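You operate a simulated robot arm through the tools that you are given. There is no shell and no other tool. Be economical: measure what you need, move in short steps, check, and stop when the job is done.

Carry out the task below with a simulated two-armed robot. There is one attempt and no reset: what you move stays moved.

TASK
Fetch the red disc and set it on the red die. Put the middle green rod stub on the back shelf of the welder. Open the left door of the brown bench, fetch the red gauge and stand it on the upper shelf of the brown bench, then shut the door. Hold the drip pan on the top of the brown bench steady with one hand and put the red fuse from the top of the brown bench in it with the other. Open the upper drawer of the brown bench, take the white clip and leave it in the inside of the upper bench drawer and shut the drawer again. Open the top drawer, take the orange die on the top of the brown bench and put it away in the inside the top drawer, then shut the drawer. Stack the 30 mm carton from the top of the brown bench on top of the 40 mm carton. Any order will do. Set down upright: red gauge, white clip.
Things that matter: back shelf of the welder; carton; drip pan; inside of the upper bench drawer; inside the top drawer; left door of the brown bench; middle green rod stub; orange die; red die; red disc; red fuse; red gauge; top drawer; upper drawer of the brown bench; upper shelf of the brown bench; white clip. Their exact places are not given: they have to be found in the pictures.

It is judged by the outcome, as a careful person would: the job done as asked, and still so three seconds after it is handed in. It fails if anything else is knocked over, pushed out of place, dropped, spilled or broken.

THE ROBOT
Two 7-joint arms with fingered hands on one trunk, on a base that drives. Base frame: it is fixed to the floor where the robot stands at the start and does not move with it; the origin is under the middle of the robot, x ahead of it, y to its left, z up; the surface under the hand at the start is at about z = 820. Lengths are in mm, angles in degrees, forces in N, time in s.
The left shoulder is at the start at [70, 146, 1087], the right one opposite. With the tool pointing down near the work surface each hand reaches from about 420 to 800 mm from the robot's upright axis, wherever it stands, measured 20 degrees to its own side. Places, roughly: back shelf of the welder (48x22 cm) [-3900, 260, 820]; carton [1000, 250, 750]; drip pan (17x17x6 cm) [800, 700, 800]; inside of the upper bench drawer [600, 700, 600]; inside the top drawer [-10300, 600, 900]; left door of the brown bench [400, 200, 400]; middle green rod stub (8x3x3 cm) [700, 300, 800]; orange die [1000, 1000, 750]; red die [1000, 2250, 1000]; red disc [500, 250, 750]; red fuse (3x5x6 cm) [800, 300, 800]; red gauge [750, 250, 750]; top drawer [-10300, 600, 900]; upper drawer of the brown bench [500, 700, 700]; upper shelf of the brown bench [700, 0, 400]; white clip (5x4x7 cm) [900, 600, 900]. Payload 3.5 kg a hand.
Tool frame (each hand has its own): the origin (TCP) lies between the finger pads and is the grasp point; the fingertips stand 25 mm ahead of it; z points along the fingers, y is the line along which they close. Largest opening 88 mm; the body of the gripper starts 29 mm behind the TCP. The gripper is a hand of 4 fingers: y runs from the thumb to the fingers, the wrist lies at [-13, -97, -162] in the tool frame, and closing takes about 1.5 s.
Orientation is that of the tool frame in the base frame, as a unit quaternion [w, x, y, z]. With the fingers straight down and the wrist toward the robot, the tool's x, y and z point along [0, 1, 0], [1, 0, 0] and [0, 0, -1] of the base frame.

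THE INTERFACE
- The arms move only by the tool apply_moves. It takes "left_series", "right_series" or both (then of equal length, played together; a hand with none holds still); each is one flat list of numbers, 7 for each row, row after row: the opening, from 0 (shut) to 1 (fully open), then the shift along the tool's x, y, z in mm, then the turn, a rotation vector about the tool's x, y, z in degrees. In form: [claw, dx, dy, dz, rx, ry, rz, claw, dx, dy, dz, rx, ry, rz, ...]. A call has 1 to 12 rows; each row shifts and turns the commanded pose from where the row before left it, along the tool's axes as they then stand. A row lasts 0.2 s, in which the tool goes at most 50 mm and 8.6 degrees; a call with a longer step from one row to the next is refused whole, and so is a gripper value outside its range. Where a pose cannot be reached the arm comes as near as it can. A force on the tool above 40 N (or 10 N above the force at the start of the call, whichever is more), or a blocked arm, ends the call early, and 0.2 s more pass. Each finger travels about 45 mm/s and halts on what it meets, pressing with about 30 N; the grip force reading is that of the motor and also rises with nothing between the fingers. The clock runs only during rows and for 0.2 s after the last one: add rows that do not move to give the fingers time. The reply holds the time, the measured pose of the TCP, the force on the tool along the base axes, the opening and the grip force, in the units named above and with some noise, with the torque about the TCP (base axes, N m) and any sound that the robot's microphone picked up.
- Cameras (640 x 400 px; columns grow to the right, rows downward): "scene" is now at [97.3, 33, 1369.6]; the picture's right is [0.59, -0.81, 0.00], its down [-0.66, -0.48, -0.58] and it looks along [0.47, 0.34, -0.81] (base axes); focal length 214 px, centre (320, 200). "left" rides on the left gripper at [-64, -83, -98] in its tool frame; the picture's right is [-0.62, -0.37, 0.69], its down [0.71, -0.63, 0.30] and it looks along [0.32, 0.68, 0.65] (tool axes); focal length 265 px, centre (320, 200). "right" rides on the right gripper at [64, -83, -98] in its tool frame; the picture's right is [-0.62, 0.37, -0.69], its down [-0.71, -0.63, 0.30] and it looks along [-0.32, 0.68, 0.65] (tool axes); focal length 265 px, centre (320, 200).
- get_image(camera): a new picture of that camera. It takes no simulated time.
- move_column(by): slides the trunk up (or, below 0, down) by that many mm; the arms and the scene camera ride with it, the base frame stays. It gives what a move gives, with no picture.
- roll_base(legs): drives the robot by 1 to 6 legs, each [ahead, left, turn to the left] in mm, mm and degrees, along the robot's own axes; the way and the turn of a leg run together, so that a leg with both is an arc; at most 1500 mm and 180 degrees a leg. The arms and the cameras ride along, it lands a little off, and it stops where it bumps. It gives what a move gives.
- set_grasp(shape, hand): the hand has 4 fingers and takes this shape, open, in about a second: jaw (thumb against the fingers, like two jaws); tri (thumb and two fingers); tip (a fingertip pinch); poke (one finger out to press); point (the index stretched); flat (the hand flat); cup (the hand cupped); fist (a fist). The gripper value then closes the fingers along that shape, each until it touches; the sizes above hold for jaw. It gives what a move gives, with no picture.
- head_to(pan, tilt): turns the head with the scene camera to pan (to the left, within 86 degrees either way) and tilt (down, from -29 to 69), counted from straight ahead of the robot. It gives what a move gives.
- pixel_to_xyz(camera, pixels): there is no depth. For up to 12 entries [column, row, z] of the newest picture of that camera ("zoom" is the newest enlarged one), the place [x, y] in the base frame at which the ray of that pixel passes the height z, good to about 3 mm, but the place of the scene camera against the robot may be out by one fixed shift of up to 25 mm in any direction. It takes no simulated time.
- zoom(camera, box): a new picture of the part [left, top, right, bottom] of that camera's present view, enlarged. It takes no simulated time.
- job_done(): hands the job in; it is judged then, once.

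Keep the steps short. Do not move on a guess: measure, check each grasp and each placing, and mend mistakes. In all there are 350 turns and 280 pictures (those below and enlarged ones count). Leave the grippers open and the arms clear of the work at the hand-in unless told otherwise, and finish with a single line.

The tools are called after "Call:" by a JSON object that holds its "api" and its "payload". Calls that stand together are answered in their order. apply_moves: Moves the arms, as the interface text tells. Its arguments: {"type":"object","properties":{"left_series":{"type":"array","items":{"type":"number"}},"right_series":{"type":"array","items":{"type":"number"}}},"required":[]} The other tools are called the same way: move_column (by) slides the trunk up or down; set_grasp (shape, hand) gives the hand a shape; roll_base (legs) drives the base; head_to (pan, tilt) turns the head that bears the scene camera; get_image (camera) takes a picture; pixel_to_xyz (camera, pixels) gives the place at which the rays of pixels pass given heights; zoom (camera, box) takes an enlarged picture of a part of a camera's view; job_done () hands the job in.

At the start:

```text
clock: 0.0
left_tool_pos: [357.5, 458.1, 1156.0]
left_tool_rot: [0.0, 0.707, 0.707, 0.001]
left_wrist_force: [-0.3, 0.5, -0.1]
left_wrist_torque: [0.01, 0.01, 0.02]
left_width: 87.4
left_grip_force: 0.1
left_shape: jaw
right_tool_pos: [587.5, 46.4, 1145.9]
right_tool_rot: [-0.022, 0.725, 0.688, 0.016]
right_wrist_force: [-0.1, -0.1, 1.1]
right_wrist_torque: [0.0, 0.01, 0.0]
right_width: 87.7
right_grip_force: 0.1
right_shape: jaw
trunk travel left (down, up): [-650.0, 190.0]
robot x, y, heading: [-2.9, 1.5, 0.2]
head pan, tilt: [36.1, 54.4]
```

scene: 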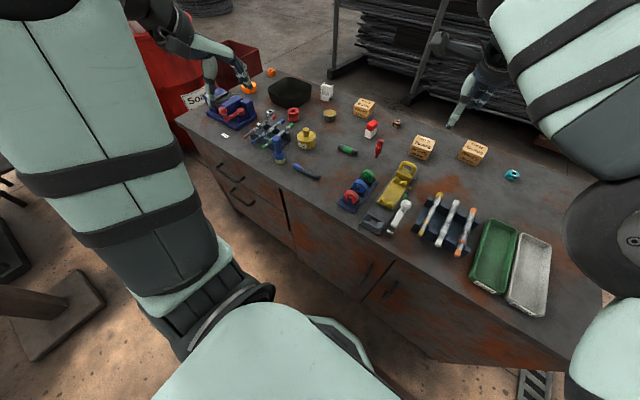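
right: 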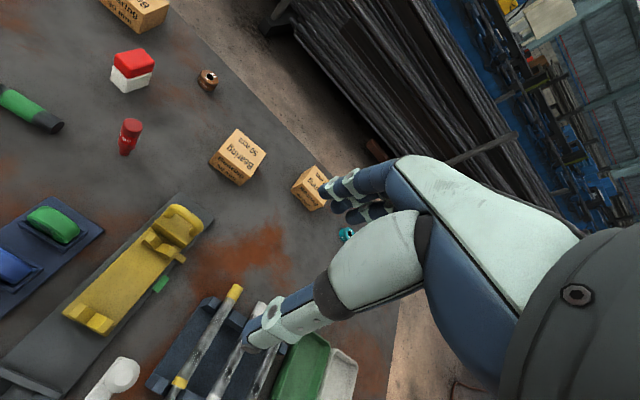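
left: 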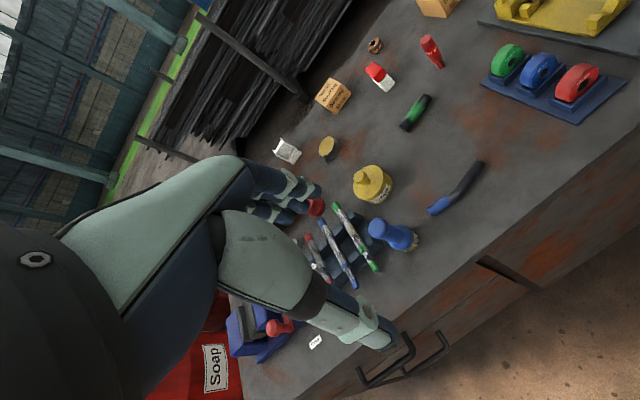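

I'll start by enlarging the scene view to identify the things on the bench.

Call:
{"api": "zoom", "payload": {"camera": "scene", "box": [170, 60, 410, 210]}}

Call:
{"api": "zoom", "payload": {"camera": "scene", "box": [320, 80, 560, 330]}}

```text
2.67 times, centred on (290, 135) of scene
```

zoom: 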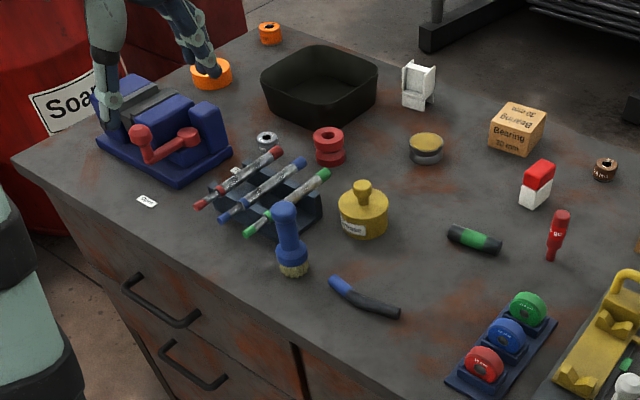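

```text
1.60 times, centred on (440, 205) of scene
```

zoom: 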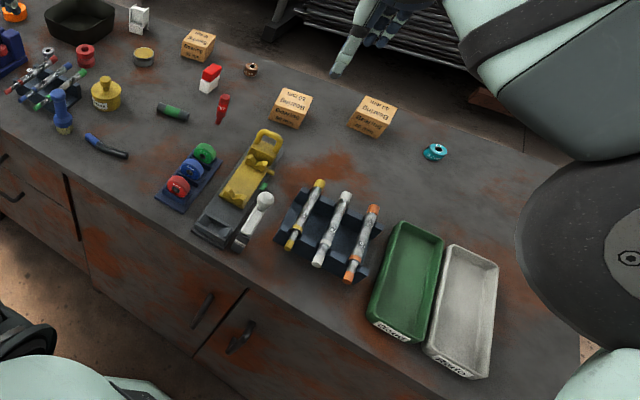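

Next I look around with the head: straight at the bench, and to the left for the red die.

Call:
{"api": "head_to", "payload": {"pan": 80, "tilt": 15}}

Call:
{"api": "get_image", "payload": {"camera": "scene"}}

Call:
{"api": "head_to", "payload": {"pan": 0, "tilt": 45}}

Call:
{"api": "get_image", "payload": {"camera": "scene"}}

```text
clock: 1.1
left_tool_pos: [357.6, 458.1, 1155.0]
left_tool_rot: [0.0, 0.707, 0.707, 0.0]
left_wrist_force: [-0.8, 0.1, 0.1]
left_wrist_torque: [0.02, 0.02, 0.0]
left_width: 87.5
left_grip_force: 0.1
left_shape: jaw
right_tool_pos: [589.1, 43.7, 1146.8]
right_tool_rot: [-0.025, 0.728, 0.685, 0.017]
right_wrist_force: [0.4, -0.2, 0.4]
right_wrist_torque: [-0.03, 0.01, 0.0]
right_width: 88.0
right_grip_force: 0.0
right_shape: jaw
trunk travel left (down, up): [-650.0, 190.0]
robot x, y, heading: [1.1, 2.0, 0.2]
head pan, tilt: [80.0, 15.0]
```

```text
274 pictures are left
```

scene: 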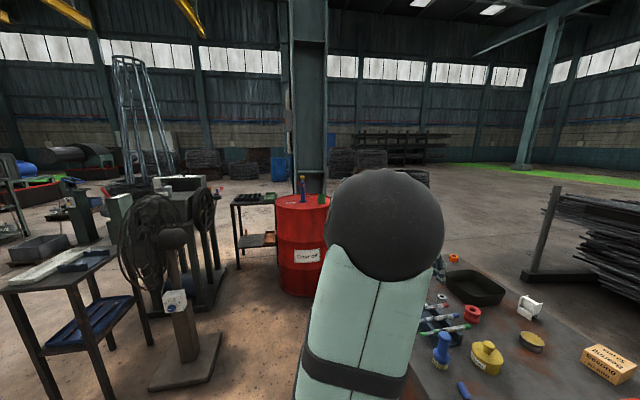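

```text
clock: 2.6
left_tool_pos: [359.3, 457.3, 1156.4]
left_tool_rot: [0.0, 0.707, 0.707, 0.0]
left_wrist_force: [-0.3, -0.4, -0.3]
left_wrist_torque: [0.05, 0.04, -0.03]
left_width: 87.7
left_grip_force: 0.1
left_shape: jaw
right_tool_pos: [588.2, 44.6, 1147.0]
right_tool_rot: [-0.023, 0.727, 0.686, 0.017]
right_wrist_force: [-0.2, -0.2, -0.1]
right_wrist_torque: [-0.02, 0.01, 0.04]
right_width: 87.7
right_grip_force: 0.0
right_shape: jaw
trunk travel left (down, up): [-650.0, 190.0]
robot x, y, heading: [-0.3, 0.7, 0.1]
head pan, tilt: [0.0, 45.0]
```

```text
273 pictures are left
```

scene: 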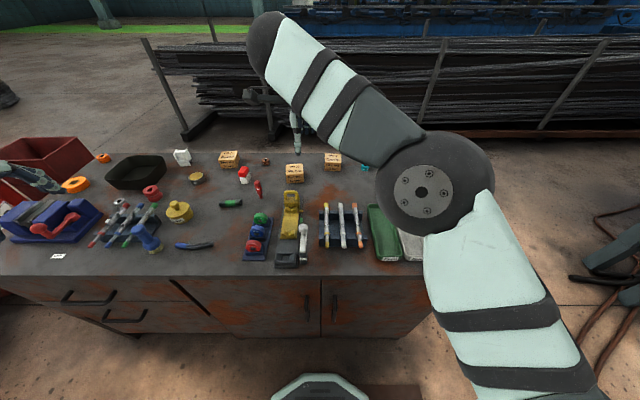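

I zoom into the present view to name and place the items.

Call:
{"api": "zoom", "payload": {"camera": "scene", "box": [0, 130, 240, 280]}}

Call:
{"api": "zoom", "payload": {"camera": "scene", "box": [180, 130, 420, 280]}}

Call:
{"api": "pixel_to_xyz", "payload": {"camera": "scene", "pixels": [[135, 185, 820], [182, 163, 850], [228, 165, 820], [293, 180, 820], [332, 169, 820], [244, 182, 820], [230, 203, 820], [258, 252, 840], [104, 158, 820], [75, 185, 820], [0, 275, 820], [430, 275, 820]]}}

```text
2.67 times, centred on (120, 205) of scene
```

zoom: 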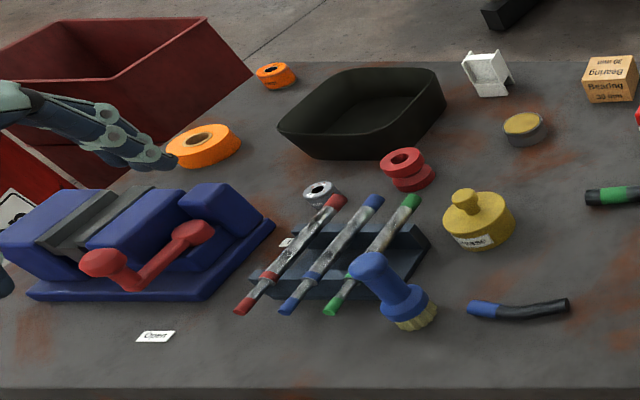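

```text
2.67 times, centred on (300, 205) of scene
```

zoom: 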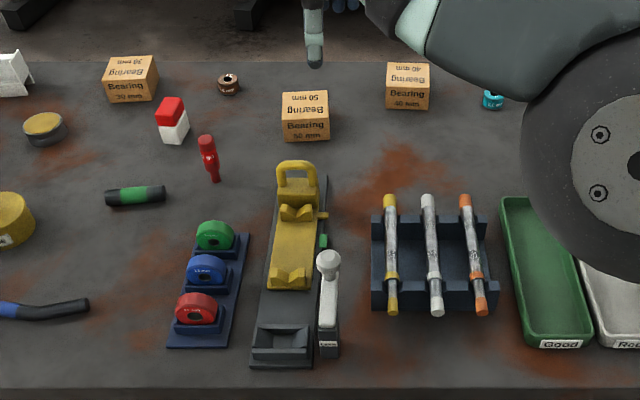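

```text
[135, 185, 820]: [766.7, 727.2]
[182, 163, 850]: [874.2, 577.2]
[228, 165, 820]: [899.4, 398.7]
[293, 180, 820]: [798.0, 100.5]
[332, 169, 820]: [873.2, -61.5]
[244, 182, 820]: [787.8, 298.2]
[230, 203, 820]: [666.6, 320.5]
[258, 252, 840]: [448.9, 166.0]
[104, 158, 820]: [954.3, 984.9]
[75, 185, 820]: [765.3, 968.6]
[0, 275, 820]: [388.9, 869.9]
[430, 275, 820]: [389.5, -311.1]
```

Everything's identified so far: cartons 30 mm at about (899,399), 40 mm at (873,-61), fuse (788,298), gauge (760,255), stub (667,320), red disc in the blue rack, orange die (954,985), pan (767,727), clip (874,577). I'll drive up closer to the bench in small steps.

Call:
{"api": "roll_base", "payload": {"legs": [[100, 150, 0]]}}

Call:
{"api": "head_to", "payload": {"pan": 0, "tilt": 69}}

Call:
{"api": "get_image", "payload": {"camera": "scene"}}

Call:
{"api": "get_image", "payload": {"camera": "left"}}

Call:
{"api": "get_image", "payload": {"camera": "right"}}

```text
clock: 4.2
left_tool_pos: [456.3, 609.5, 1156.2]
left_tool_rot: [-0.001, 0.705, 0.71, 0.002]
left_wrist_force: [0.7, 0.0, 1.0]
left_wrist_torque: [0.03, -0.01, 0.03]
left_width: 87.9
left_grip_force: 0.1
left_shape: jaw
right_tool_pos: [688.2, 198.7, 1147.8]
right_tool_rot: [-0.025, 0.726, 0.687, 0.018]
right_wrist_force: [0.5, -0.2, -0.6]
right_wrist_torque: [0.01, -0.01, 0.02]
right_width: 87.5
right_grip_force: 0.1
right_shape: jaw
trunk travel left (down, up): [-650.0, 190.0]
robot x, y, heading: [100.3, 148.8, 0.3]
head pan, tilt: [0.0, 45.0]
```

```text
clock: 5.0
left_tool_pos: [457.2, 612.4, 1155.0]
left_tool_rot: [0.0, 0.705, 0.709, 0.0]
left_wrist_force: [0.5, -0.2, -0.2]
left_wrist_torque: [0.05, 0.04, -0.01]
left_width: 87.5
left_grip_force: 0.0
left_shape: jaw
right_tool_pos: [690.2, 199.5, 1146.9]
right_tool_rot: [-0.025, 0.726, 0.687, 0.017]
right_wrist_force: [0.3, 0.8, 0.0]
right_wrist_torque: [0.0, -0.03, -0.05]
right_width: 87.8
right_grip_force: 0.2
right_shape: jaw
trunk travel left (down, up): [-650.0, 190.0]
robot x, y, heading: [100.8, 153.0, 0.5]
head pan, tilt: [0.0, 68.8]
```

```text
270 pictures are left
```

scene: 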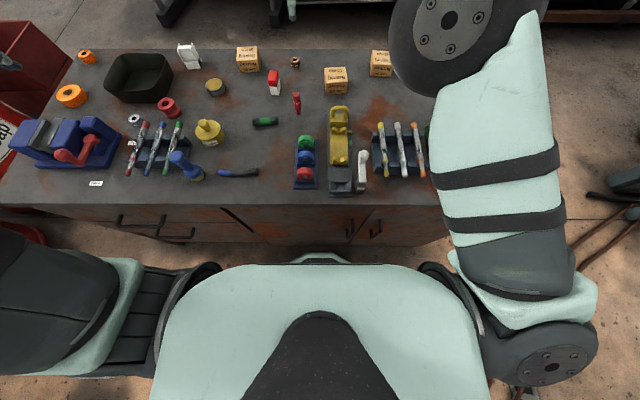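

```text
269 pictures are left
```

left: 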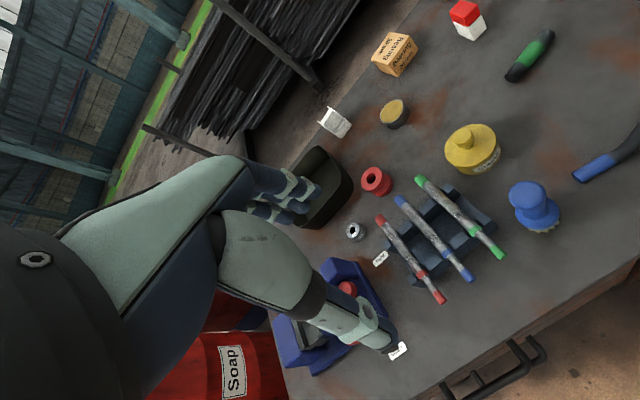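

```text
268 pictures are left
```

right: 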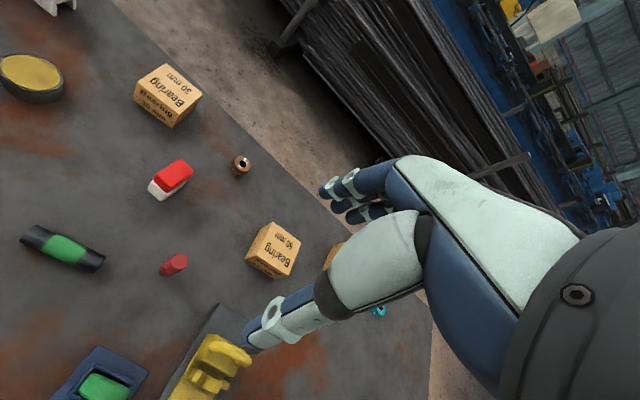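

Now I measure the 30 mm carton, fuse, gauge, 50 mm carton with the right hand's camera and compare with the scene camera.

Call:
{"api": "pixel_to_xyz", "payload": {"camera": "right", "pixels": [[158, 126, 820], [135, 112, 820], [154, 196, 820], [178, 196, 820], [165, 274, 820], [278, 277, 820], [241, 175, 820], [62, 250, 830]]}}

Call:
{"api": "pixel_to_xyz", "payload": {"camera": "scene", "pixels": [[240, 73, 820], [260, 72, 820], [270, 95, 820], [280, 94, 820], [297, 114, 820], [295, 67, 820], [264, 122, 830], [0, 205, 820]]}}

Call:
{"api": "zoom", "payload": {"camera": "right", "box": [10, 50, 330, 300]}}

Call:
{"api": "zoom", "payload": {"camera": "scene", "box": [180, 30, 440, 200]}}

```text
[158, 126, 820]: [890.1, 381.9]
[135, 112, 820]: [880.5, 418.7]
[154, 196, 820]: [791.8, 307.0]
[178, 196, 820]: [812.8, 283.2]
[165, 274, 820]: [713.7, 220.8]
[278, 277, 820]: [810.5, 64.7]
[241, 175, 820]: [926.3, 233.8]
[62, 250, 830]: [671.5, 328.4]
```

```text
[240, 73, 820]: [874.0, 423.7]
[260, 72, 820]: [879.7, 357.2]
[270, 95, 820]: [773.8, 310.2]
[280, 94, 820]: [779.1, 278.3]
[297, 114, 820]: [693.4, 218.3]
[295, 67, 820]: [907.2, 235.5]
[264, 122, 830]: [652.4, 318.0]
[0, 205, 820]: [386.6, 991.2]
```

```text
1.60 times, centred on (170, 175) of right
```

zoom: 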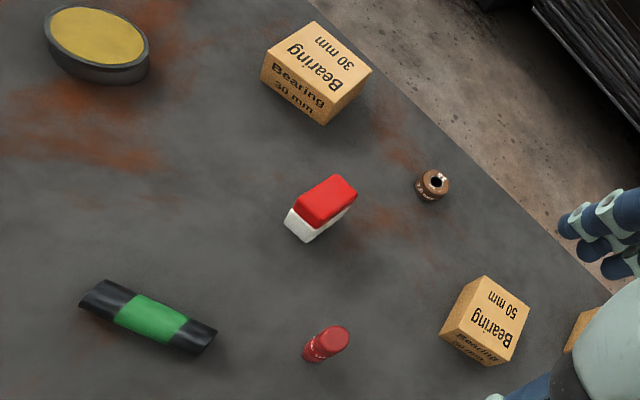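

```text
2.35 times, centred on (310, 115) of scene
```

zoom: 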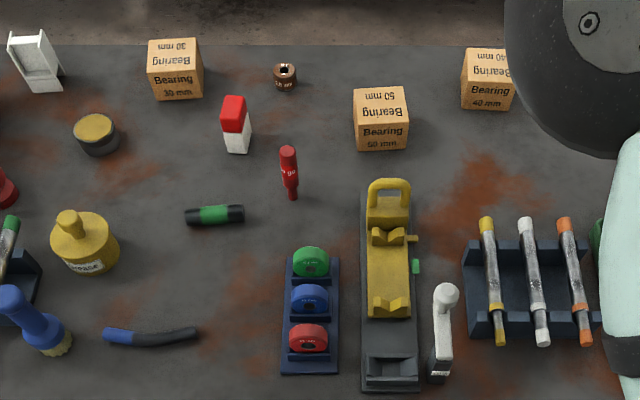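

The scene camera reads x about 18 mm short of the hand camera. I'll go 60 mm nearer and bring the left hand toward the 30 mm carton at safe height.

Call:
{"api": "roll_base", "payload": {"legs": [[60, 0, 0]]}}

Call:
{"api": "apply_moves", "payload": {"left_series": [1, -42, 42, 0, 0, 0, 0, 1, -42, 42, 0, 0, 0, 0, 1, -42, 42, 0, 0, 0, 0, 1, -42, 42, 0, 0, 0, 0, 1, -42, 42, 0, 0, 0, 0, 1, 0, 50, 0, 0, 0, 0, 1, 0, 40, 40, 0, 0, 0]}}

Call:
{"api": "get_image", "payload": {"camera": "left"}}

Call:
{"api": "get_image", "payload": {"camera": "scene"}}

```text
clock: 6.1
left_tool_pos: [506.6, 611.6, 1153.0]
left_tool_rot: [-0.002, 0.705, 0.709, -0.002]
left_wrist_force: [0.2, -0.3, -0.6]
left_wrist_torque: [-0.04, 0.03, 0.01]
left_width: 87.8
left_grip_force: 0.0
left_shape: jaw
right_tool_pos: [741.5, 199.3, 1143.8]
right_tool_rot: [-0.028, 0.726, 0.687, 0.015]
right_wrist_force: [0.3, 0.5, 0.0]
right_wrist_torque: [-0.01, 0.04, -0.01]
right_width: 87.6
right_grip_force: 0.0
right_shape: jaw
trunk travel left (down, up): [-650.0, 190.0]
robot x, y, heading: [150.3, 152.0, 0.3]
head pan, tilt: [0.0, 68.8]
stopped in leg 1: the robot was blocked; the commanded pose is now the measured one
```

```text
refused: row 1 steps farther than a row can; nothing moved
```

```text
265 pictures are left
```

left: 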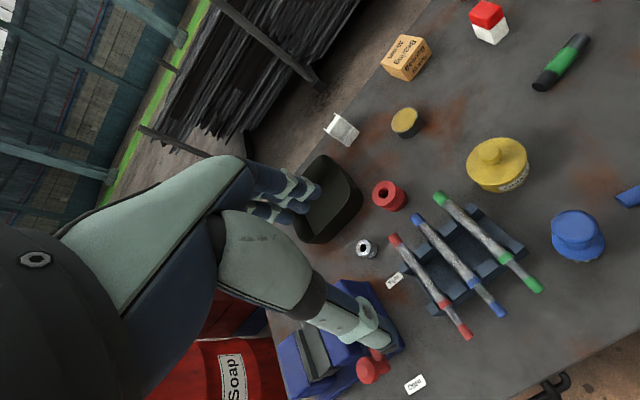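

```text
264 pictures are left
```

scene: 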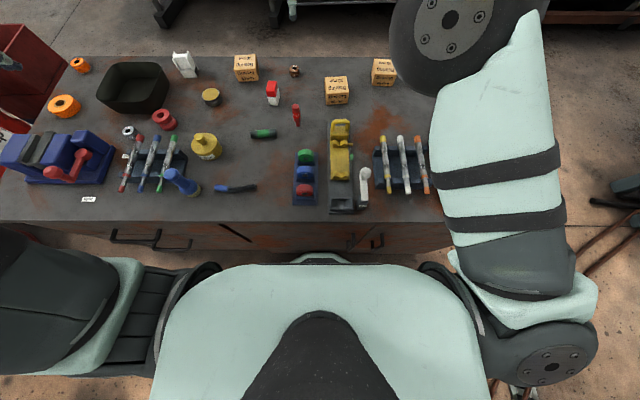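

The base touched the bench at x=150; I back off 12 mm. Then I move the left hand with shorter rows.

Call:
{"api": "roll_base", "payload": {"legs": [[-12, 0, 0]]}}

Call:
{"api": "apply_moves", "payload": {"left_series": [1, -34, 34, 0, 0, 0, 0, 1, -34, 34, 0, 0, 0, 0, 1, -34, 34, 0, 0, 0, 0, 1, -34, 34, 0, 0, 0, 0, 1, -34, 34, 0, 0, 0, 0, 1, -34, 34, 0, 0, 0, 0, 1, 0, 45, 0, 0, 0, 0, 1, 0, 45, 0, 0, 0, 0]}}

Call:
{"api": "get_image", "payload": {"camera": "left"}}

Call:
{"api": "get_image", "payload": {"camera": "scene"}}

```text
clock: 6.8
left_tool_pos: [492.7, 611.5, 1154.1]
left_tool_rot: [-0.002, 0.705, 0.709, -0.001]
left_wrist_force: [-0.1, 0.3, -0.9]
left_wrist_torque: [0.06, 0.02, 0.01]
left_width: 87.7
left_grip_force: 0.1
left_shape: jaw
right_tool_pos: [726.7, 197.8, 1146.4]
right_tool_rot: [-0.026, 0.726, 0.687, 0.017]
right_wrist_force: [-0.5, 0.1, 0.2]
right_wrist_torque: [0.0, 0.01, -0.02]
right_width: 87.6
right_grip_force: 0.0
right_shape: jaw
trunk travel left (down, up): [-650.0, 190.0]
robot x, y, heading: [136.4, 151.3, 0.2]
head pan, tilt: [0.0, 68.8]
```

```text
clock: 8.7
left_tool_pos: [788.5, 408.4, 1155.0]
left_tool_rot: [0.0, 0.705, 0.709, -0.002]
left_wrist_force: [0.1, 0.6, -0.1]
left_wrist_torque: [0.0, 0.02, 0.01]
left_width: 87.6
left_grip_force: 0.1
left_shape: jaw
right_tool_pos: [725.3, 200.8, 1146.1]
right_tool_rot: [-0.025, 0.726, 0.687, 0.017]
right_wrist_force: [0.6, 0.4, -0.1]
right_wrist_torque: [-0.01, 0.03, 0.0]
right_width: 87.6
right_grip_force: 0.0
right_shape: jaw
trunk travel left (down, up): [-650.0, 190.0]
robot x, y, heading: [133.1, 152.1, 0.3]
head pan, tilt: [0.0, 68.8]
```

```text
263 pictures are left
```

left: 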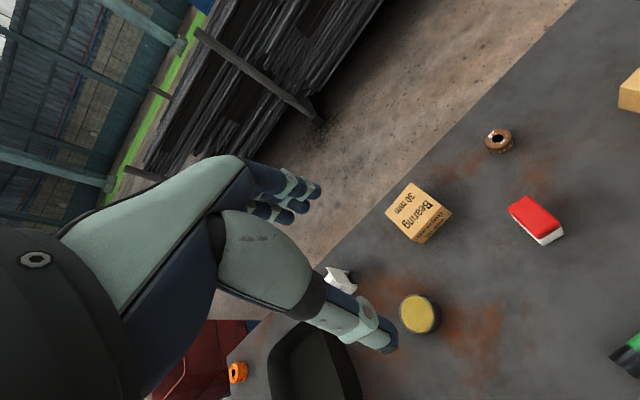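

```text
262 pictures are left
```

scene: 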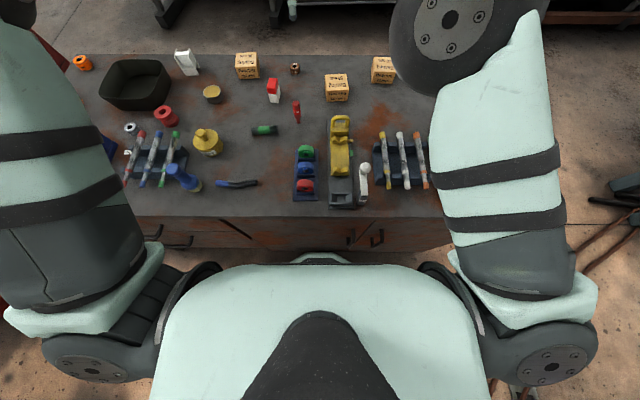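

I zoom in on the carton in the left view.

Call:
{"api": "zoom", "payload": {"camera": "left", "box": [360, 110, 520, 260]}}

```text
2.67 times, centred on (440, 185) of left
```

zoom: 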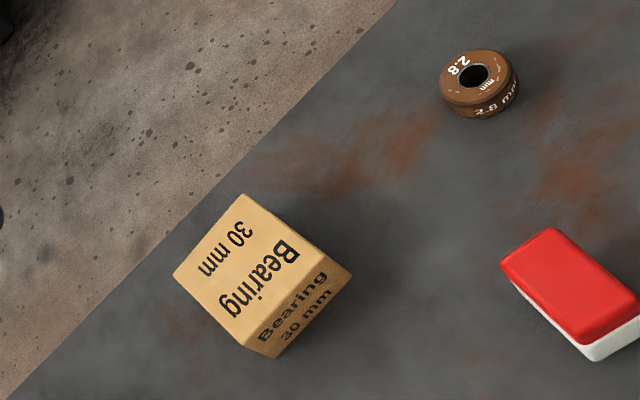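

Call:
{"api": "pixel_to_xyz", "payload": {"camera": "zoom", "pixels": [[270, 357, 820], [352, 275, 820], [239, 344, 870], [325, 260, 870], [244, 195, 870], [172, 274, 870], [239, 344, 880], [325, 260, 880], [244, 195, 880], [172, 274, 880]]}}

```text
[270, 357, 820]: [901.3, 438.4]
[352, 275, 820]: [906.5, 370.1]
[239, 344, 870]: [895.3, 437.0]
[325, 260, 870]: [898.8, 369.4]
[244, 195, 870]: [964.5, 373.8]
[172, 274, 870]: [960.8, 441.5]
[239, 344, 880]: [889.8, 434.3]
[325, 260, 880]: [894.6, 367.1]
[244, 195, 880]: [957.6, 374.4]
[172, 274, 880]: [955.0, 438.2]
```

Carton centre about (934,404), ~67 mm square. I move above it and see whether the pose is reachable straight down.

Call:
{"api": "apply_moves", "payload": {"left_series": [1, -1, 45, 15, 0, 0, 0, 1, -1, 45, 15, 0, 0, 0, 1, -1, 45, 15, 0, 0, 0, 1, -1, 10, 45, 0, 0, 0, 1, 0, 0, 45, 0, 0, 0, 1, 0, 0, 45, 0, 0, 0, 1, 0, 0, 0, 0, 0, 0]}}

Call:
{"api": "get_image", "payload": {"camera": "left"}}

```text
clock: 10.2
left_tool_pos: [860.5, 407.2, 993.9]
left_tool_rot: [-0.001, 0.705, 0.709, -0.001]
left_wrist_force: [0.9, -0.5, 0.7]
left_wrist_torque: [-0.03, -0.04, -0.02]
left_width: 87.9
left_grip_force: 0.1
left_shape: jaw
left hand out of reach, approached as far as the arm can: row 2, 3
right_tool_pos: [724.1, 198.6, 1146.9]
right_tool_rot: [-0.025, 0.726, 0.687, 0.017]
right_wrist_force: [0.1, -0.2, -0.5]
right_wrist_torque: [-0.01, -0.03, -0.02]
right_width: 87.4
right_grip_force: 0.1
right_shape: jaw
trunk travel left (down, up): [-650.0, 190.0]
robot x, y, heading: [134.2, 154.8, 0.3]
head pan, tilt: [0.0, 68.8]
```

```text
260 pictures are left
```

left: 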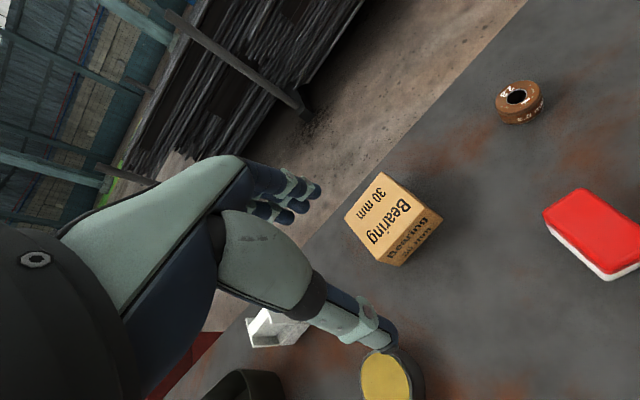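

Straight-down reach ends at x≈860 here. If I turn the base to the right, the left shoulder comes ~80 mm further forward. I raise the left hand, then shift the base left and turn it.

Call:
{"api": "apply_moves", "payload": {"left_series": [1, 0, -45, -20, 0, 0, 0, 1, 0, -45, -20, 0, 0, 0, 1, 0, -45, -20, 0, 0, 0, 1, 0, -20, -40, 0, 0, 0]}}

Call:
{"api": "roll_base", "payload": {"legs": [[-30, 200, 0], [0, 0, -50]]}}

Call:
{"api": "head_to", "payload": {"pan": 50, "tilt": 55}}

Call:
{"api": "get_image", "payload": {"camera": "scene"}}

```text
clock: 11.2
left_tool_pos: [703.2, 407.2, 1096.5]
left_tool_rot: [0.001, 0.705, 0.709, 0.0]
left_wrist_force: [-0.5, 0.7, 0.4]
left_wrist_torque: [-0.01, -0.02, 0.01]
left_width: 87.8
left_grip_force: 0.0
left_shape: jaw
right_tool_pos: [721.2, 197.4, 1148.6]
right_tool_rot: [-0.024, 0.727, 0.686, 0.018]
right_wrist_force: [0.2, 0.0, -0.4]
right_wrist_torque: [0.0, -0.03, 0.0]
right_width: 87.8
right_grip_force: 0.0
right_shape: jaw
trunk travel left (down, up): [-650.0, 190.0]
robot x, y, heading: [131.0, 153.1, 0.3]
head pan, tilt: [0.0, 68.8]
```

```text
clock: 15.1
left_tool_pos: [664.1, 74.0, 1095.2]
left_tool_rot: [-0.001, 0.94, 0.342, 0.0]
left_wrist_force: [-0.7, 0.6, -0.2]
left_wrist_torque: [-0.02, -0.01, 0.0]
left_width: 87.4
left_grip_force: 0.2
left_shape: jaw
right_tool_pos: [514.8, -73.7, 1147.0]
right_tool_rot: [-0.014, 0.949, 0.313, 0.027]
right_wrist_force: [0.2, -0.5, 0.5]
right_wrist_torque: [-0.01, 0.0, -0.01]
right_width: 87.6
right_grip_force: 0.1
right_shape: jaw
trunk travel left (down, up): [-650.0, 190.0]
robot x, y, heading: [102.7, 350.2, -50.1]
head pan, tilt: [0.0, 68.8]
```

```text
clock: 16.3
left_tool_pos: [662.1, 73.6, 1093.9]
left_tool_rot: [-0.001, 0.94, 0.342, 0.0]
left_wrist_force: [1.0, -0.4, 0.2]
left_wrist_torque: [-0.05, -0.05, 0.01]
left_width: 88.0
left_grip_force: 0.0
left_shape: jaw
right_tool_pos: [514.7, -72.5, 1146.4]
right_tool_rot: [-0.015, 0.949, 0.313, 0.026]
right_wrist_force: [0.2, -0.4, 0.1]
right_wrist_torque: [-0.01, 0.0, 0.0]
right_width: 87.4
right_grip_force: 0.1
right_shape: jaw
trunk travel left (down, up): [-650.0, 190.0]
robot x, y, heading: [107.1, 352.0, -50.1]
head pan, tilt: [50.0, 55.0]
```

```text
259 pictures are left
```

scene: 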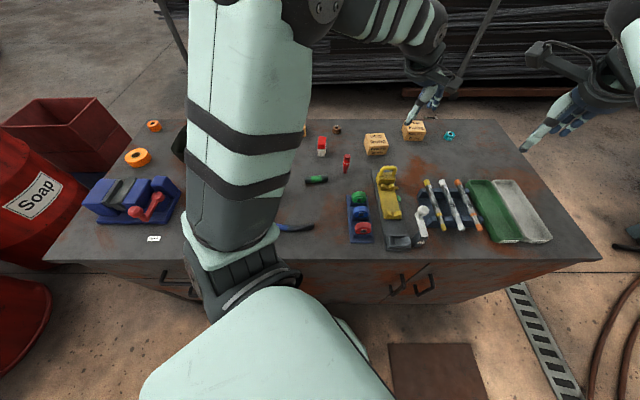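

I nudge the base toward the bench along +x.

Call:
{"api": "roll_base", "payload": {"legs": [[32, 38, 0]]}}

Call:
{"api": "apply_moves", "payload": {"left_series": [1, 0, 0, 0, 0, 0, -8.3, 1, 0, 0, 0, 0, 0, -8.3, 1, 0, 0, 0, 0, 0, -8.3, 1, 0, 0, 0, 0, 0, -8.3, 1, 0, 0, 0, 0, 0, -8.3, 1, 0, 0, 0, 0, 0, -8.3]}}

```text
clock: 17.4
left_tool_pos: [710.3, 73.0, 1091.7]
left_tool_rot: [-0.001, 0.94, 0.342, -0.003]
left_wrist_force: [1.2, 0.1, 1.1]
left_wrist_torque: [0.02, 0.02, 0.01]
left_width: 87.9
left_grip_force: 0.0
left_shape: jaw
right_tool_pos: [561.9, -74.9, 1144.7]
right_tool_rot: [-0.016, 0.95, 0.312, 0.025]
right_wrist_force: [0.3, -0.6, 0.2]
right_wrist_torque: [0.01, 0.02, -0.01]
right_width: 87.7
right_grip_force: 0.0
right_shape: jaw
trunk travel left (down, up): [-650.0, 190.0]
robot x, y, heading: [147.0, 353.5, -50.1]
head pan, tilt: [50.0, 55.0]
stopped in leg 1: the robot was blocked; the commanded pose is now the measured one
```

```text
clock: 18.8
left_tool_pos: [705.2, 73.9, 1095.9]
left_tool_rot: [0.0, 0.708, 0.706, 0.0]
left_wrist_force: [0.7, 0.3, 0.3]
left_wrist_torque: [-0.01, 0.01, 0.02]
left_width: 87.7
left_grip_force: 0.0
left_shape: jaw
right_tool_pos: [556.4, -73.6, 1147.6]
right_tool_rot: [-0.015, 0.95, 0.312, 0.027]
right_wrist_force: [0.7, -0.2, -0.6]
right_wrist_torque: [0.02, 0.02, 0.01]
right_width: 87.6
right_grip_force: 0.1
right_shape: jaw
trunk travel left (down, up): [-650.0, 190.0]
robot x, y, heading: [147.1, 350.3, -50.1]
head pan, tilt: [50.0, 55.0]
```

Same limit, so the base is round. I back off slightly and carry the left hand over the carton.

Call:
{"api": "roll_base", "payload": {"legs": [[-5, -6, 0]]}}

Call:
{"api": "apply_moves", "payload": {"left_series": [1, 41, 27, 0, 0, 0, 0, 1, 41, 27, 0, 0, 0, 0, 1, 41, 27, 0, 0, 0, 0, 1, 41, 27, 0, 0, 0, 0, 1, 41, 27, 0, 0, 0, 0, 1, 41, 27, 0, 0, 0, 0, 1, 41, 27, 0, 0, 0, 0, 1, 41, 27, 0, 0, 0, 0, 1, 2, 10, 45, 0, 0, 0, 1, 0, 0, 45, 0, 0, 0, 1, 0, 0, 0, 0, 0, 0]}}

Call:
{"api": "get_image", "payload": {"camera": "left"}}

Call:
{"api": "get_image", "payload": {"camera": "scene"}}

```text
clock: 19.5
left_tool_pos: [699.4, 73.1, 1094.0]
left_tool_rot: [-0.002, 0.709, 0.705, -0.002]
left_wrist_force: [0.6, 0.1, -0.3]
left_wrist_torque: [0.03, -0.01, 0.0]
left_width: 88.0
left_grip_force: 0.0
left_shape: jaw
right_tool_pos: [550.8, -74.2, 1147.6]
right_tool_rot: [-0.016, 0.95, 0.312, 0.026]
right_wrist_force: [0.8, -0.3, 0.2]
right_wrist_torque: [0.03, 0.0, -0.02]
right_width: 87.7
right_grip_force: 0.1
right_shape: jaw
trunk travel left (down, up): [-650.0, 190.0]
robot x, y, heading: [137.8, 349.9, -50.0]
head pan, tilt: [50.0, 55.0]
```

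```text
clock: 21.9
left_tool_pos: [924.8, 402.3, 1005.5]
left_tool_rot: [0.0, 0.709, 0.705, -0.001]
left_wrist_force: [-0.4, -0.5, 0.5]
left_wrist_torque: [0.01, 0.03, 0.01]
left_width: 88.0
left_grip_force: 0.2
left_shape: jaw
right_tool_pos: [547.3, -73.6, 1146.7]
right_tool_rot: [-0.016, 0.95, 0.311, 0.027]
right_wrist_force: [-0.4, -0.1, 0.7]
right_wrist_torque: [0.02, 0.04, 0.03]
right_width: 87.8
right_grip_force: 0.0
right_shape: jaw
trunk travel left (down, up): [-650.0, 190.0]
robot x, y, heading: [137.0, 351.5, -50.3]
head pan, tilt: [50.0, 55.0]
```

```text
258 pictures are left
```

left: 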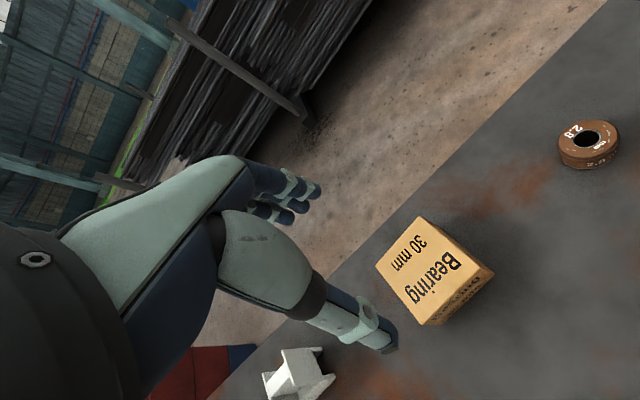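

```text
257 pictures are left
```

scene: 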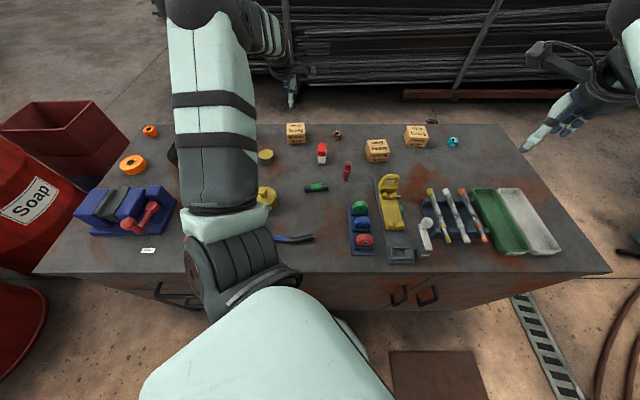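

Reach is fine now. I measure the top corners of the carton again from here.

Call:
{"api": "pixel_to_xyz", "payload": {"camera": "left", "pixels": [[420, 217, 860], [376, 264, 860], [421, 324, 860], [468, 262, 860], [420, 217, 880], [376, 264, 880], [421, 324, 880], [468, 262, 880], [495, 271, 820], [443, 322, 820]]}}

Call:
{"api": "zoom", "payload": {"camera": "left", "box": [340, 190, 540, 350]}}

```text
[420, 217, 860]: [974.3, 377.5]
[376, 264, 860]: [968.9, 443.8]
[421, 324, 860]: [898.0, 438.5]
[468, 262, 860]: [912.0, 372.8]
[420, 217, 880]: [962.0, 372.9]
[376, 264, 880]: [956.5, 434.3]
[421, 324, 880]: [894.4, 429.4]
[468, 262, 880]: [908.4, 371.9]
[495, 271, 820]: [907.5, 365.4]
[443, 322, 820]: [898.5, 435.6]
```

```text
2.50 times, centred on (440, 270) of left
```

zoom: 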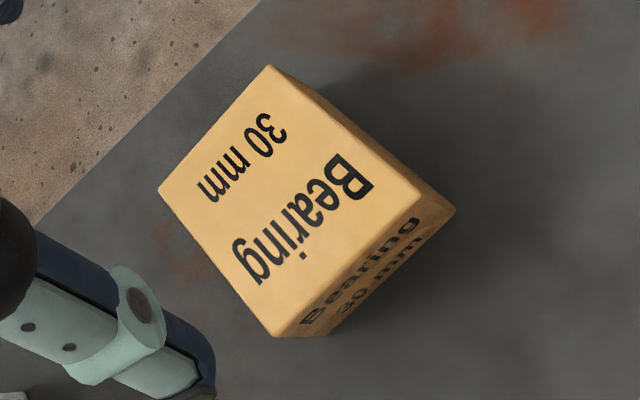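

Carton centre about (934,405), yawed ~5°. I align, descend to z≈852 and close.

Call:
{"api": "apply_moves", "payload": {"left_series": [1, 3, 9, 30, 0, 0, -5, 1, 0, 0, 45, 0, 0, 0, 1, 0, 0, 45, 0, 0, 0, 1, 0, 0, 32, 0, 0, 0, 1, 0, 0, 0, 0, 0, 0]}}

Call:
{"api": "get_image", "payload": {"camera": "left"}}

```text
clock: 23.1
left_tool_pos: [935.6, 406.6, 853.7]
left_tool_rot: [0.001, 0.677, 0.736, 0.0]
left_wrist_force: [0.9, 0.3, 7.2]
left_wrist_torque: [-0.07, -0.03, -0.01]
left_width: 88.0
left_grip_force: 0.1
left_shape: jaw
right_tool_pos: [548.2, -73.6, 1149.1]
right_tool_rot: [-0.015, 0.95, 0.311, 0.027]
right_wrist_force: [0.4, 0.4, -0.1]
right_wrist_torque: [0.01, 0.01, 0.03]
right_width: 87.7
right_grip_force: 0.0
right_shape: jaw
trunk travel left (down, up): [-650.0, 190.0]
robot x, y, heading: [137.2, 351.8, -49.9]
head pan, tilt: [50.0, 55.0]
```

```text
255 pictures are left
```

left: 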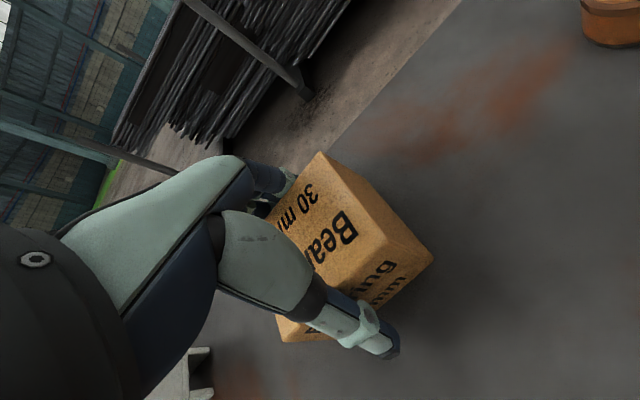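

A 7 N upward push: the palm touches the carton top (so it's ~60 mm tall). I raise 5 mm and close.

Call:
{"api": "apply_moves", "payload": {"left_series": [1, 0, 0, -5, 0, 0, 0, 0.5, 0, 0, 0, 0, 0, 0, 0.5, 0, 0, 0, 0, 0, 0, 0.5, 0, 0, 0, 0, 0, 0, 0.5, 0, 0, 0, 0, 0, 0, 0.5, 0, 0, 0, 0, 0, 0, 0.5, 0, 0, 0, 0, 0, 0]}}

Call:
{"api": "get_image", "payload": {"camera": "left"}}

```text
clock: 24.7
left_tool_pos: [934.9, 406.4, 856.3]
left_tool_rot: [0.0, 0.678, 0.735, -0.001]
left_wrist_force: [-0.4, 0.0, -0.6]
left_wrist_torque: [0.02, -0.02, -0.01]
left_width: 65.7
left_grip_force: 30.1
left_shape: jaw
right_tool_pos: [549.0, -75.2, 1147.3]
right_tool_rot: [-0.016, 0.949, 0.313, 0.027]
right_wrist_force: [0.1, -0.6, 0.8]
right_wrist_torque: [-0.02, 0.01, -0.03]
right_width: 87.7
right_grip_force: 0.1
right_shape: jaw
trunk travel left (down, up): [-650.0, 190.0]
robot x, y, heading: [135.2, 350.1, -50.1]
head pan, tilt: [50.0, 55.0]
```

```text
254 pictures are left
```

left: 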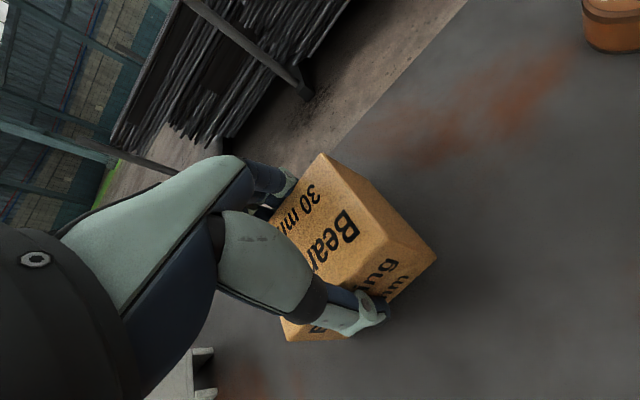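

Gripped (65.7 mm). I lift it and drive the base along the bench so the hand is over the 40 mm carton.

Call:
{"api": "apply_moves", "payload": {"left_series": [0.45, 0, 0, -40, 0, 0, 0, 0.45, 0, 0, -45, 0, 0, 0, 0.45, 0, 0, -45, 0, 0, 0, 0.45, 0, 0, -40, 0, 0, 0]}}

Call:
{"api": "roll_base", "payload": {"legs": [[337, -283, 0]]}}

Call:
{"api": "get_image", "payload": {"camera": "left"}}

Call:
{"api": "get_image", "payload": {"camera": "scene"}}

```text
clock: 25.7
left_tool_pos: [934.7, 403.1, 1027.4]
left_tool_rot: [0.0, 0.678, 0.735, -0.001]
left_wrist_force: [-0.2, 0.4, -1.2]
left_wrist_torque: [-0.01, 0.04, 0.02]
left_width: 65.7
left_grip_force: 30.1
left_shape: jaw
right_tool_pos: [548.0, -73.1, 1147.3]
right_tool_rot: [-0.016, 0.949, 0.313, 0.027]
right_wrist_force: [-0.5, 0.8, -0.6]
right_wrist_torque: [0.01, 0.01, 0.01]
right_width: 87.6
right_grip_force: 0.1
right_shape: jaw
trunk travel left (down, up): [-650.0, 190.0]
robot x, y, heading: [136.9, 353.3, -49.9]
head pan, tilt: [50.0, 55.0]
```

```text
clock: 28.4
left_tool_pos: [932.6, -28.8, 1025.8]
left_tool_rot: [0.0, 0.676, 0.737, -0.001]
left_wrist_force: [-0.5, -0.6, -0.7]
left_wrist_torque: [-0.01, -0.01, 0.01]
left_width: 66.0
left_grip_force: 30.4
left_shape: jaw
right_tool_pos: [548.7, -510.4, 1148.1]
right_tool_rot: [-0.016, 0.949, 0.313, 0.028]
right_wrist_force: [-0.3, 0.2, 0.6]
right_wrist_torque: [0.01, -0.03, 0.02]
right_width: 87.7
right_grip_force: 0.1
right_shape: jaw
trunk travel left (down, up): [-650.0, 190.0]
robot x, y, heading: [136.5, -82.7, -50.0]
head pan, tilt: [50.0, 55.0]
```

```text
253 pictures are left
```

left: 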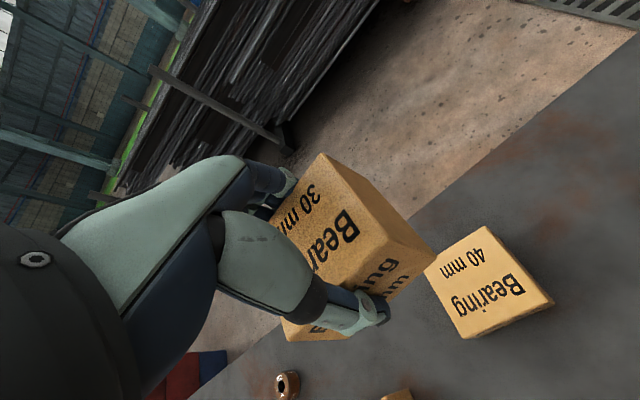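

```text
252 pictures are left
```

scene: 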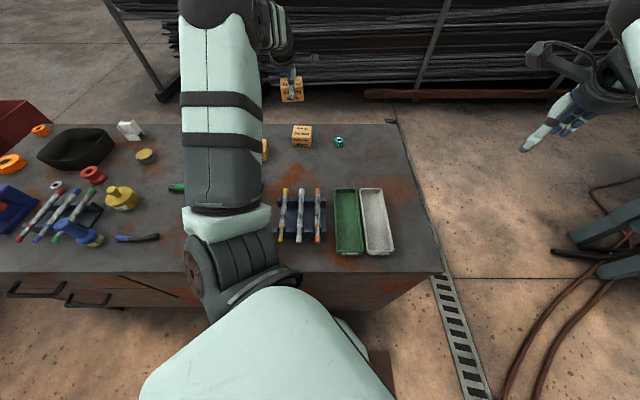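

Call:
{"api": "zoom", "payload": {"camera": "left", "box": [400, 200, 580, 360]}}

```text
2.50 times, centred on (490, 280) of left
```

zoom: 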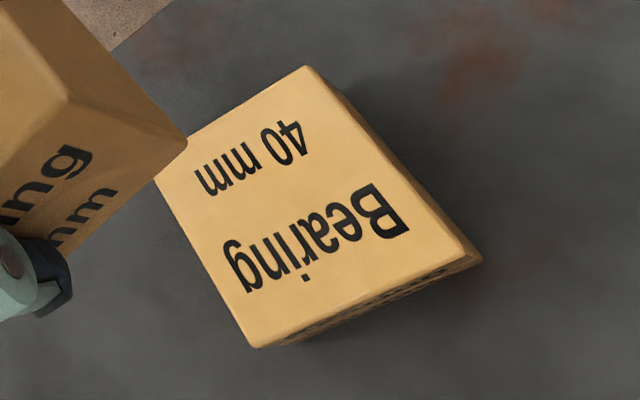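

Call:
{"api": "pixel_to_xyz", "payload": {"camera": "zoom", "pixels": [[308, 67, 880], [155, 180, 880], [253, 347, 880], [463, 253, 880], [308, 67, 870], [253, 347, 870], [483, 262, 820], [285, 345, 820]]}}

```text
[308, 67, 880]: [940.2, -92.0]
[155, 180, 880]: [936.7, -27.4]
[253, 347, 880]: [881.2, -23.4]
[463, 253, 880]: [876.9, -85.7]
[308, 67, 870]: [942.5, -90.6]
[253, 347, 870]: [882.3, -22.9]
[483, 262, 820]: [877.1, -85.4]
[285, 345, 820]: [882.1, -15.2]
```

40 mm carton centre is about (909,-57), unrotated. I align and come down to just above it.

Call:
{"api": "apply_moves", "payload": {"left_series": [0.45, 0, 0, 0, 0, 0, 5, 0.45, -28, -24, 0, 0, 0, 0, 0.45, 0, 0, 40, 0, 0, 0, 0.45, 0, 0, 40, 0, 0, 0, 0.45, 0, 0, 12, 0, 0, 0, 0.45, 0, 0, 0, 0, 0, 0]}}

Call:
{"api": "get_image", "payload": {"camera": "left"}}

Call:
{"api": "zoom", "payload": {"camera": "scene", "box": [220, 60, 380, 170]}}

```text
clock: 29.8
left_tool_pos: [910.1, -57.7, 933.8]
left_tool_rot: [-0.001, 0.708, 0.706, -0.001]
left_wrist_force: [-0.3, -0.2, -0.4]
left_wrist_torque: [0.0, 0.01, -0.03]
left_width: 66.1
left_grip_force: 30.3
left_shape: jaw
right_tool_pos: [548.9, -509.1, 1147.3]
right_tool_rot: [-0.014, 0.949, 0.313, 0.026]
right_wrist_force: [-0.1, 0.2, -0.1]
right_wrist_torque: [0.0, 0.02, 0.02]
right_width: 87.6
right_grip_force: 0.0
right_shape: jaw
trunk travel left (down, up): [-650.0, 190.0]
robot x, y, heading: [134.8, -81.3, -50.0]
head pan, tilt: [50.0, 55.0]
```

```text
250 pictures are left
```

left: 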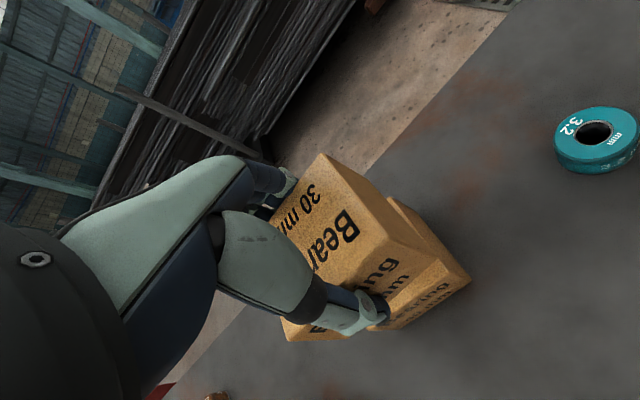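

```text
3.64 times, centred on (300, 115) of scene
```

zoom: 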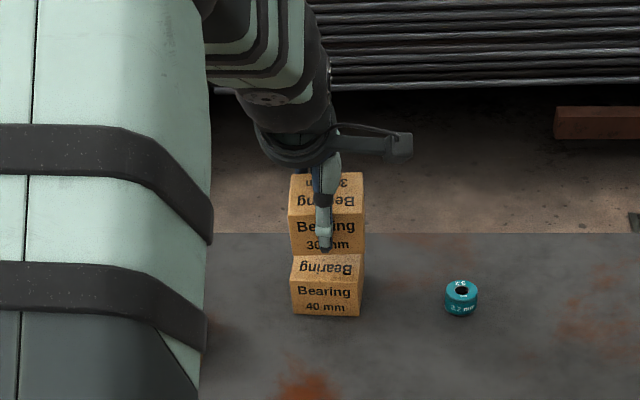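

Aligned. Lowering in small steps until contact.

Call:
{"api": "apply_moves", "payload": {"left_series": [0.45, 0, 0, 6, 0, 0, 0, 0.45, 0, 0, 4, 0, 0, 0, 0.45, 0, 0, 2, 0, 0, 0, 0.45, 0, 0, 0, 0, 0, 0]}}

```text
clock: 30.8
left_tool_pos: [908.9, -59.0, 922.1]
left_tool_rot: [-0.001, 0.708, 0.707, -0.001]
left_wrist_force: [0.1, -0.7, -0.7]
left_wrist_torque: [0.01, 0.02, 0.01]
left_width: 65.7
left_grip_force: 30.4
left_shape: jaw
right_tool_pos: [548.0, -510.0, 1146.8]
right_tool_rot: [-0.016, 0.949, 0.313, 0.027]
right_wrist_force: [-0.3, -0.5, -0.4]
right_wrist_torque: [0.03, 0.02, 0.02]
right_width: 87.8
right_grip_force: 0.0
right_shape: jaw
trunk travel left (down, up): [-650.0, 190.0]
robot x, y, heading: [137.5, -88.4, -49.7]
head pan, tilt: [50.0, 55.0]
```

Call:
{"api": "apply_moves", "payload": {"left_series": [0.45, 0, 0, 2, 0, 0, 0, 0.45, 0, 0, 2, 0, 0, 0, 0.45, 0, 0, 0, 0, 0, 0]}}

```text
clock: 31.6
left_tool_pos: [909.5, -58.8, 917.8]
left_tool_rot: [-0.001, 0.707, 0.707, -0.001]
left_wrist_force: [0.4, 0.0, -0.9]
left_wrist_torque: [0.02, 0.04, 0.0]
left_width: 65.7
left_grip_force: 29.6
left_shape: jaw
right_tool_pos: [548.6, -509.0, 1149.2]
right_tool_rot: [-0.015, 0.949, 0.314, 0.027]
right_wrist_force: [0.5, -0.4, -0.2]
right_wrist_torque: [0.01, 0.02, -0.01]
right_width: 87.8
right_grip_force: 0.1
right_shape: jaw
trunk travel left (down, up): [-650.0, 190.0]
robot x, y, heading: [137.6, -86.9, -50.1]
head pan, tilt: [50.0, 55.0]
```

Call:
{"api": "apply_moves", "payload": {"left_series": [0.45, 0, 0, 2, 0, 0, 0, 0.45, 0, 0, 0, 0, 0, 0]}}

Call:
{"api": "zoom", "payload": {"camera": "scene", "box": [260, 80, 340, 150]}}

```text
clock: 32.1
left_tool_pos: [908.9, -59.1, 916.5]
left_tool_rot: [-0.001, 0.708, 0.706, 0.001]
left_wrist_force: [-0.1, -0.2, -0.9]
left_wrist_torque: [0.03, 0.02, 0.0]
left_width: 65.9
left_grip_force: 29.5
left_shape: jaw
right_tool_pos: [548.8, -509.2, 1146.5]
right_tool_rot: [-0.016, 0.95, 0.312, 0.027]
right_wrist_force: [-0.4, 0.3, 0.2]
right_wrist_torque: [-0.02, -0.02, 0.0]
right_width: 87.6
right_grip_force: 0.0
right_shape: jaw
trunk travel left (down, up): [-650.0, 190.0]
robot x, y, heading: [136.3, -86.7, -50.0]
head pan, tilt: [50.0, 55.0]
```

```text
5.71 times, centred on (300, 115) of scene
```

zoom: 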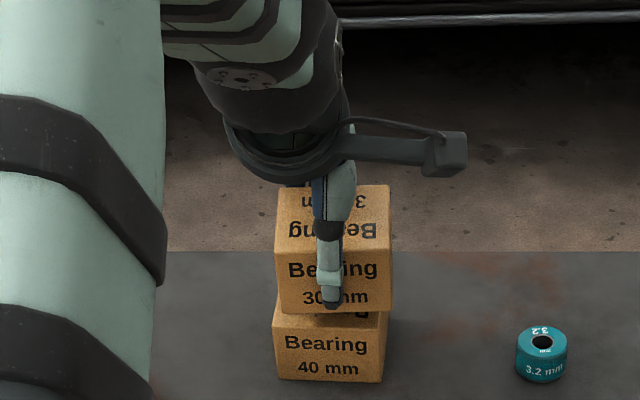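

Not yet in contact; continue.

Call:
{"api": "apply_moves", "payload": {"left_series": [0.45, 0, 0, 2, 0, 0, 0, 0.45, 0, 0, 0, 0, 0, 0, 0.45, 0, 0, 2, 0, 0, 0, 0.45, 0, 0, 0, 0, 0, 0]}}

```text
clock: 33.1
left_tool_pos: [908.3, -60.2, 912.8]
left_tool_rot: [0.0, 0.708, 0.706, 0.0]
left_wrist_force: [0.5, -0.2, -1.0]
left_wrist_torque: [-0.02, 0.02, 0.02]
left_width: 65.7
left_grip_force: 30.1
left_shape: jaw
right_tool_pos: [548.4, -509.6, 1148.1]
right_tool_rot: [-0.015, 0.949, 0.313, 0.026]
right_wrist_force: [0.2, 0.4, 0.1]
right_wrist_torque: [-0.02, 0.0, -0.02]
right_width: 87.7
right_grip_force: 0.1
right_shape: jaw
trunk travel left (down, up): [-650.0, 190.0]
robot x, y, heading: [135.6, -85.2, -49.9]
head pan, tilt: [50.0, 55.0]
```

Call:
{"api": "apply_moves", "payload": {"left_series": [0.45, 0, 0, 2, 0, 0, 0, 0.45, 0, 0, 0, 0, 0, 0, 0.45, 0, 0, 2, 0, 0, 0, 0.45, 0, 0, 0, 0, 0, 0]}}

Call:
{"api": "get_image", "payload": {"camera": "left"}}

```text
clock: 34.1
left_tool_pos: [908.5, -59.5, 908.4]
left_tool_rot: [-0.001, 0.708, 0.706, 0.0]
left_wrist_force: [-0.7, -0.5, -0.7]
left_wrist_torque: [0.02, 0.0, 0.04]
left_width: 65.9
left_grip_force: 29.6
left_shape: jaw
right_tool_pos: [548.7, -509.9, 1147.3]
right_tool_rot: [-0.015, 0.949, 0.313, 0.027]
right_wrist_force: [0.4, -0.7, 0.1]
right_wrist_torque: [-0.03, 0.02, 0.03]
right_width: 87.9
right_grip_force: 0.2
right_shape: jaw
trunk travel left (down, up): [-650.0, 190.0]
robot x, y, heading: [136.4, -87.1, -49.9]
head pan, tilt: [50.0, 55.0]
```

```text
247 pictures are left
```

left: 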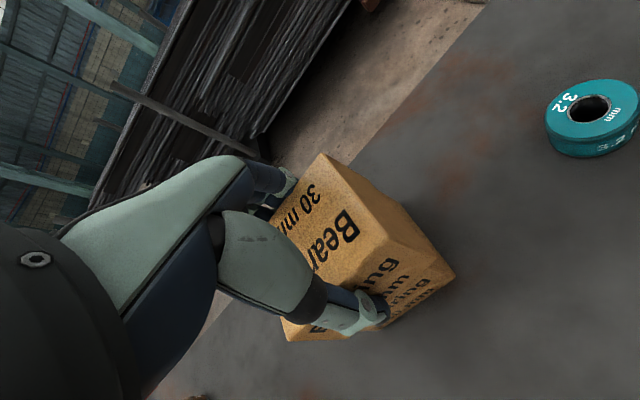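

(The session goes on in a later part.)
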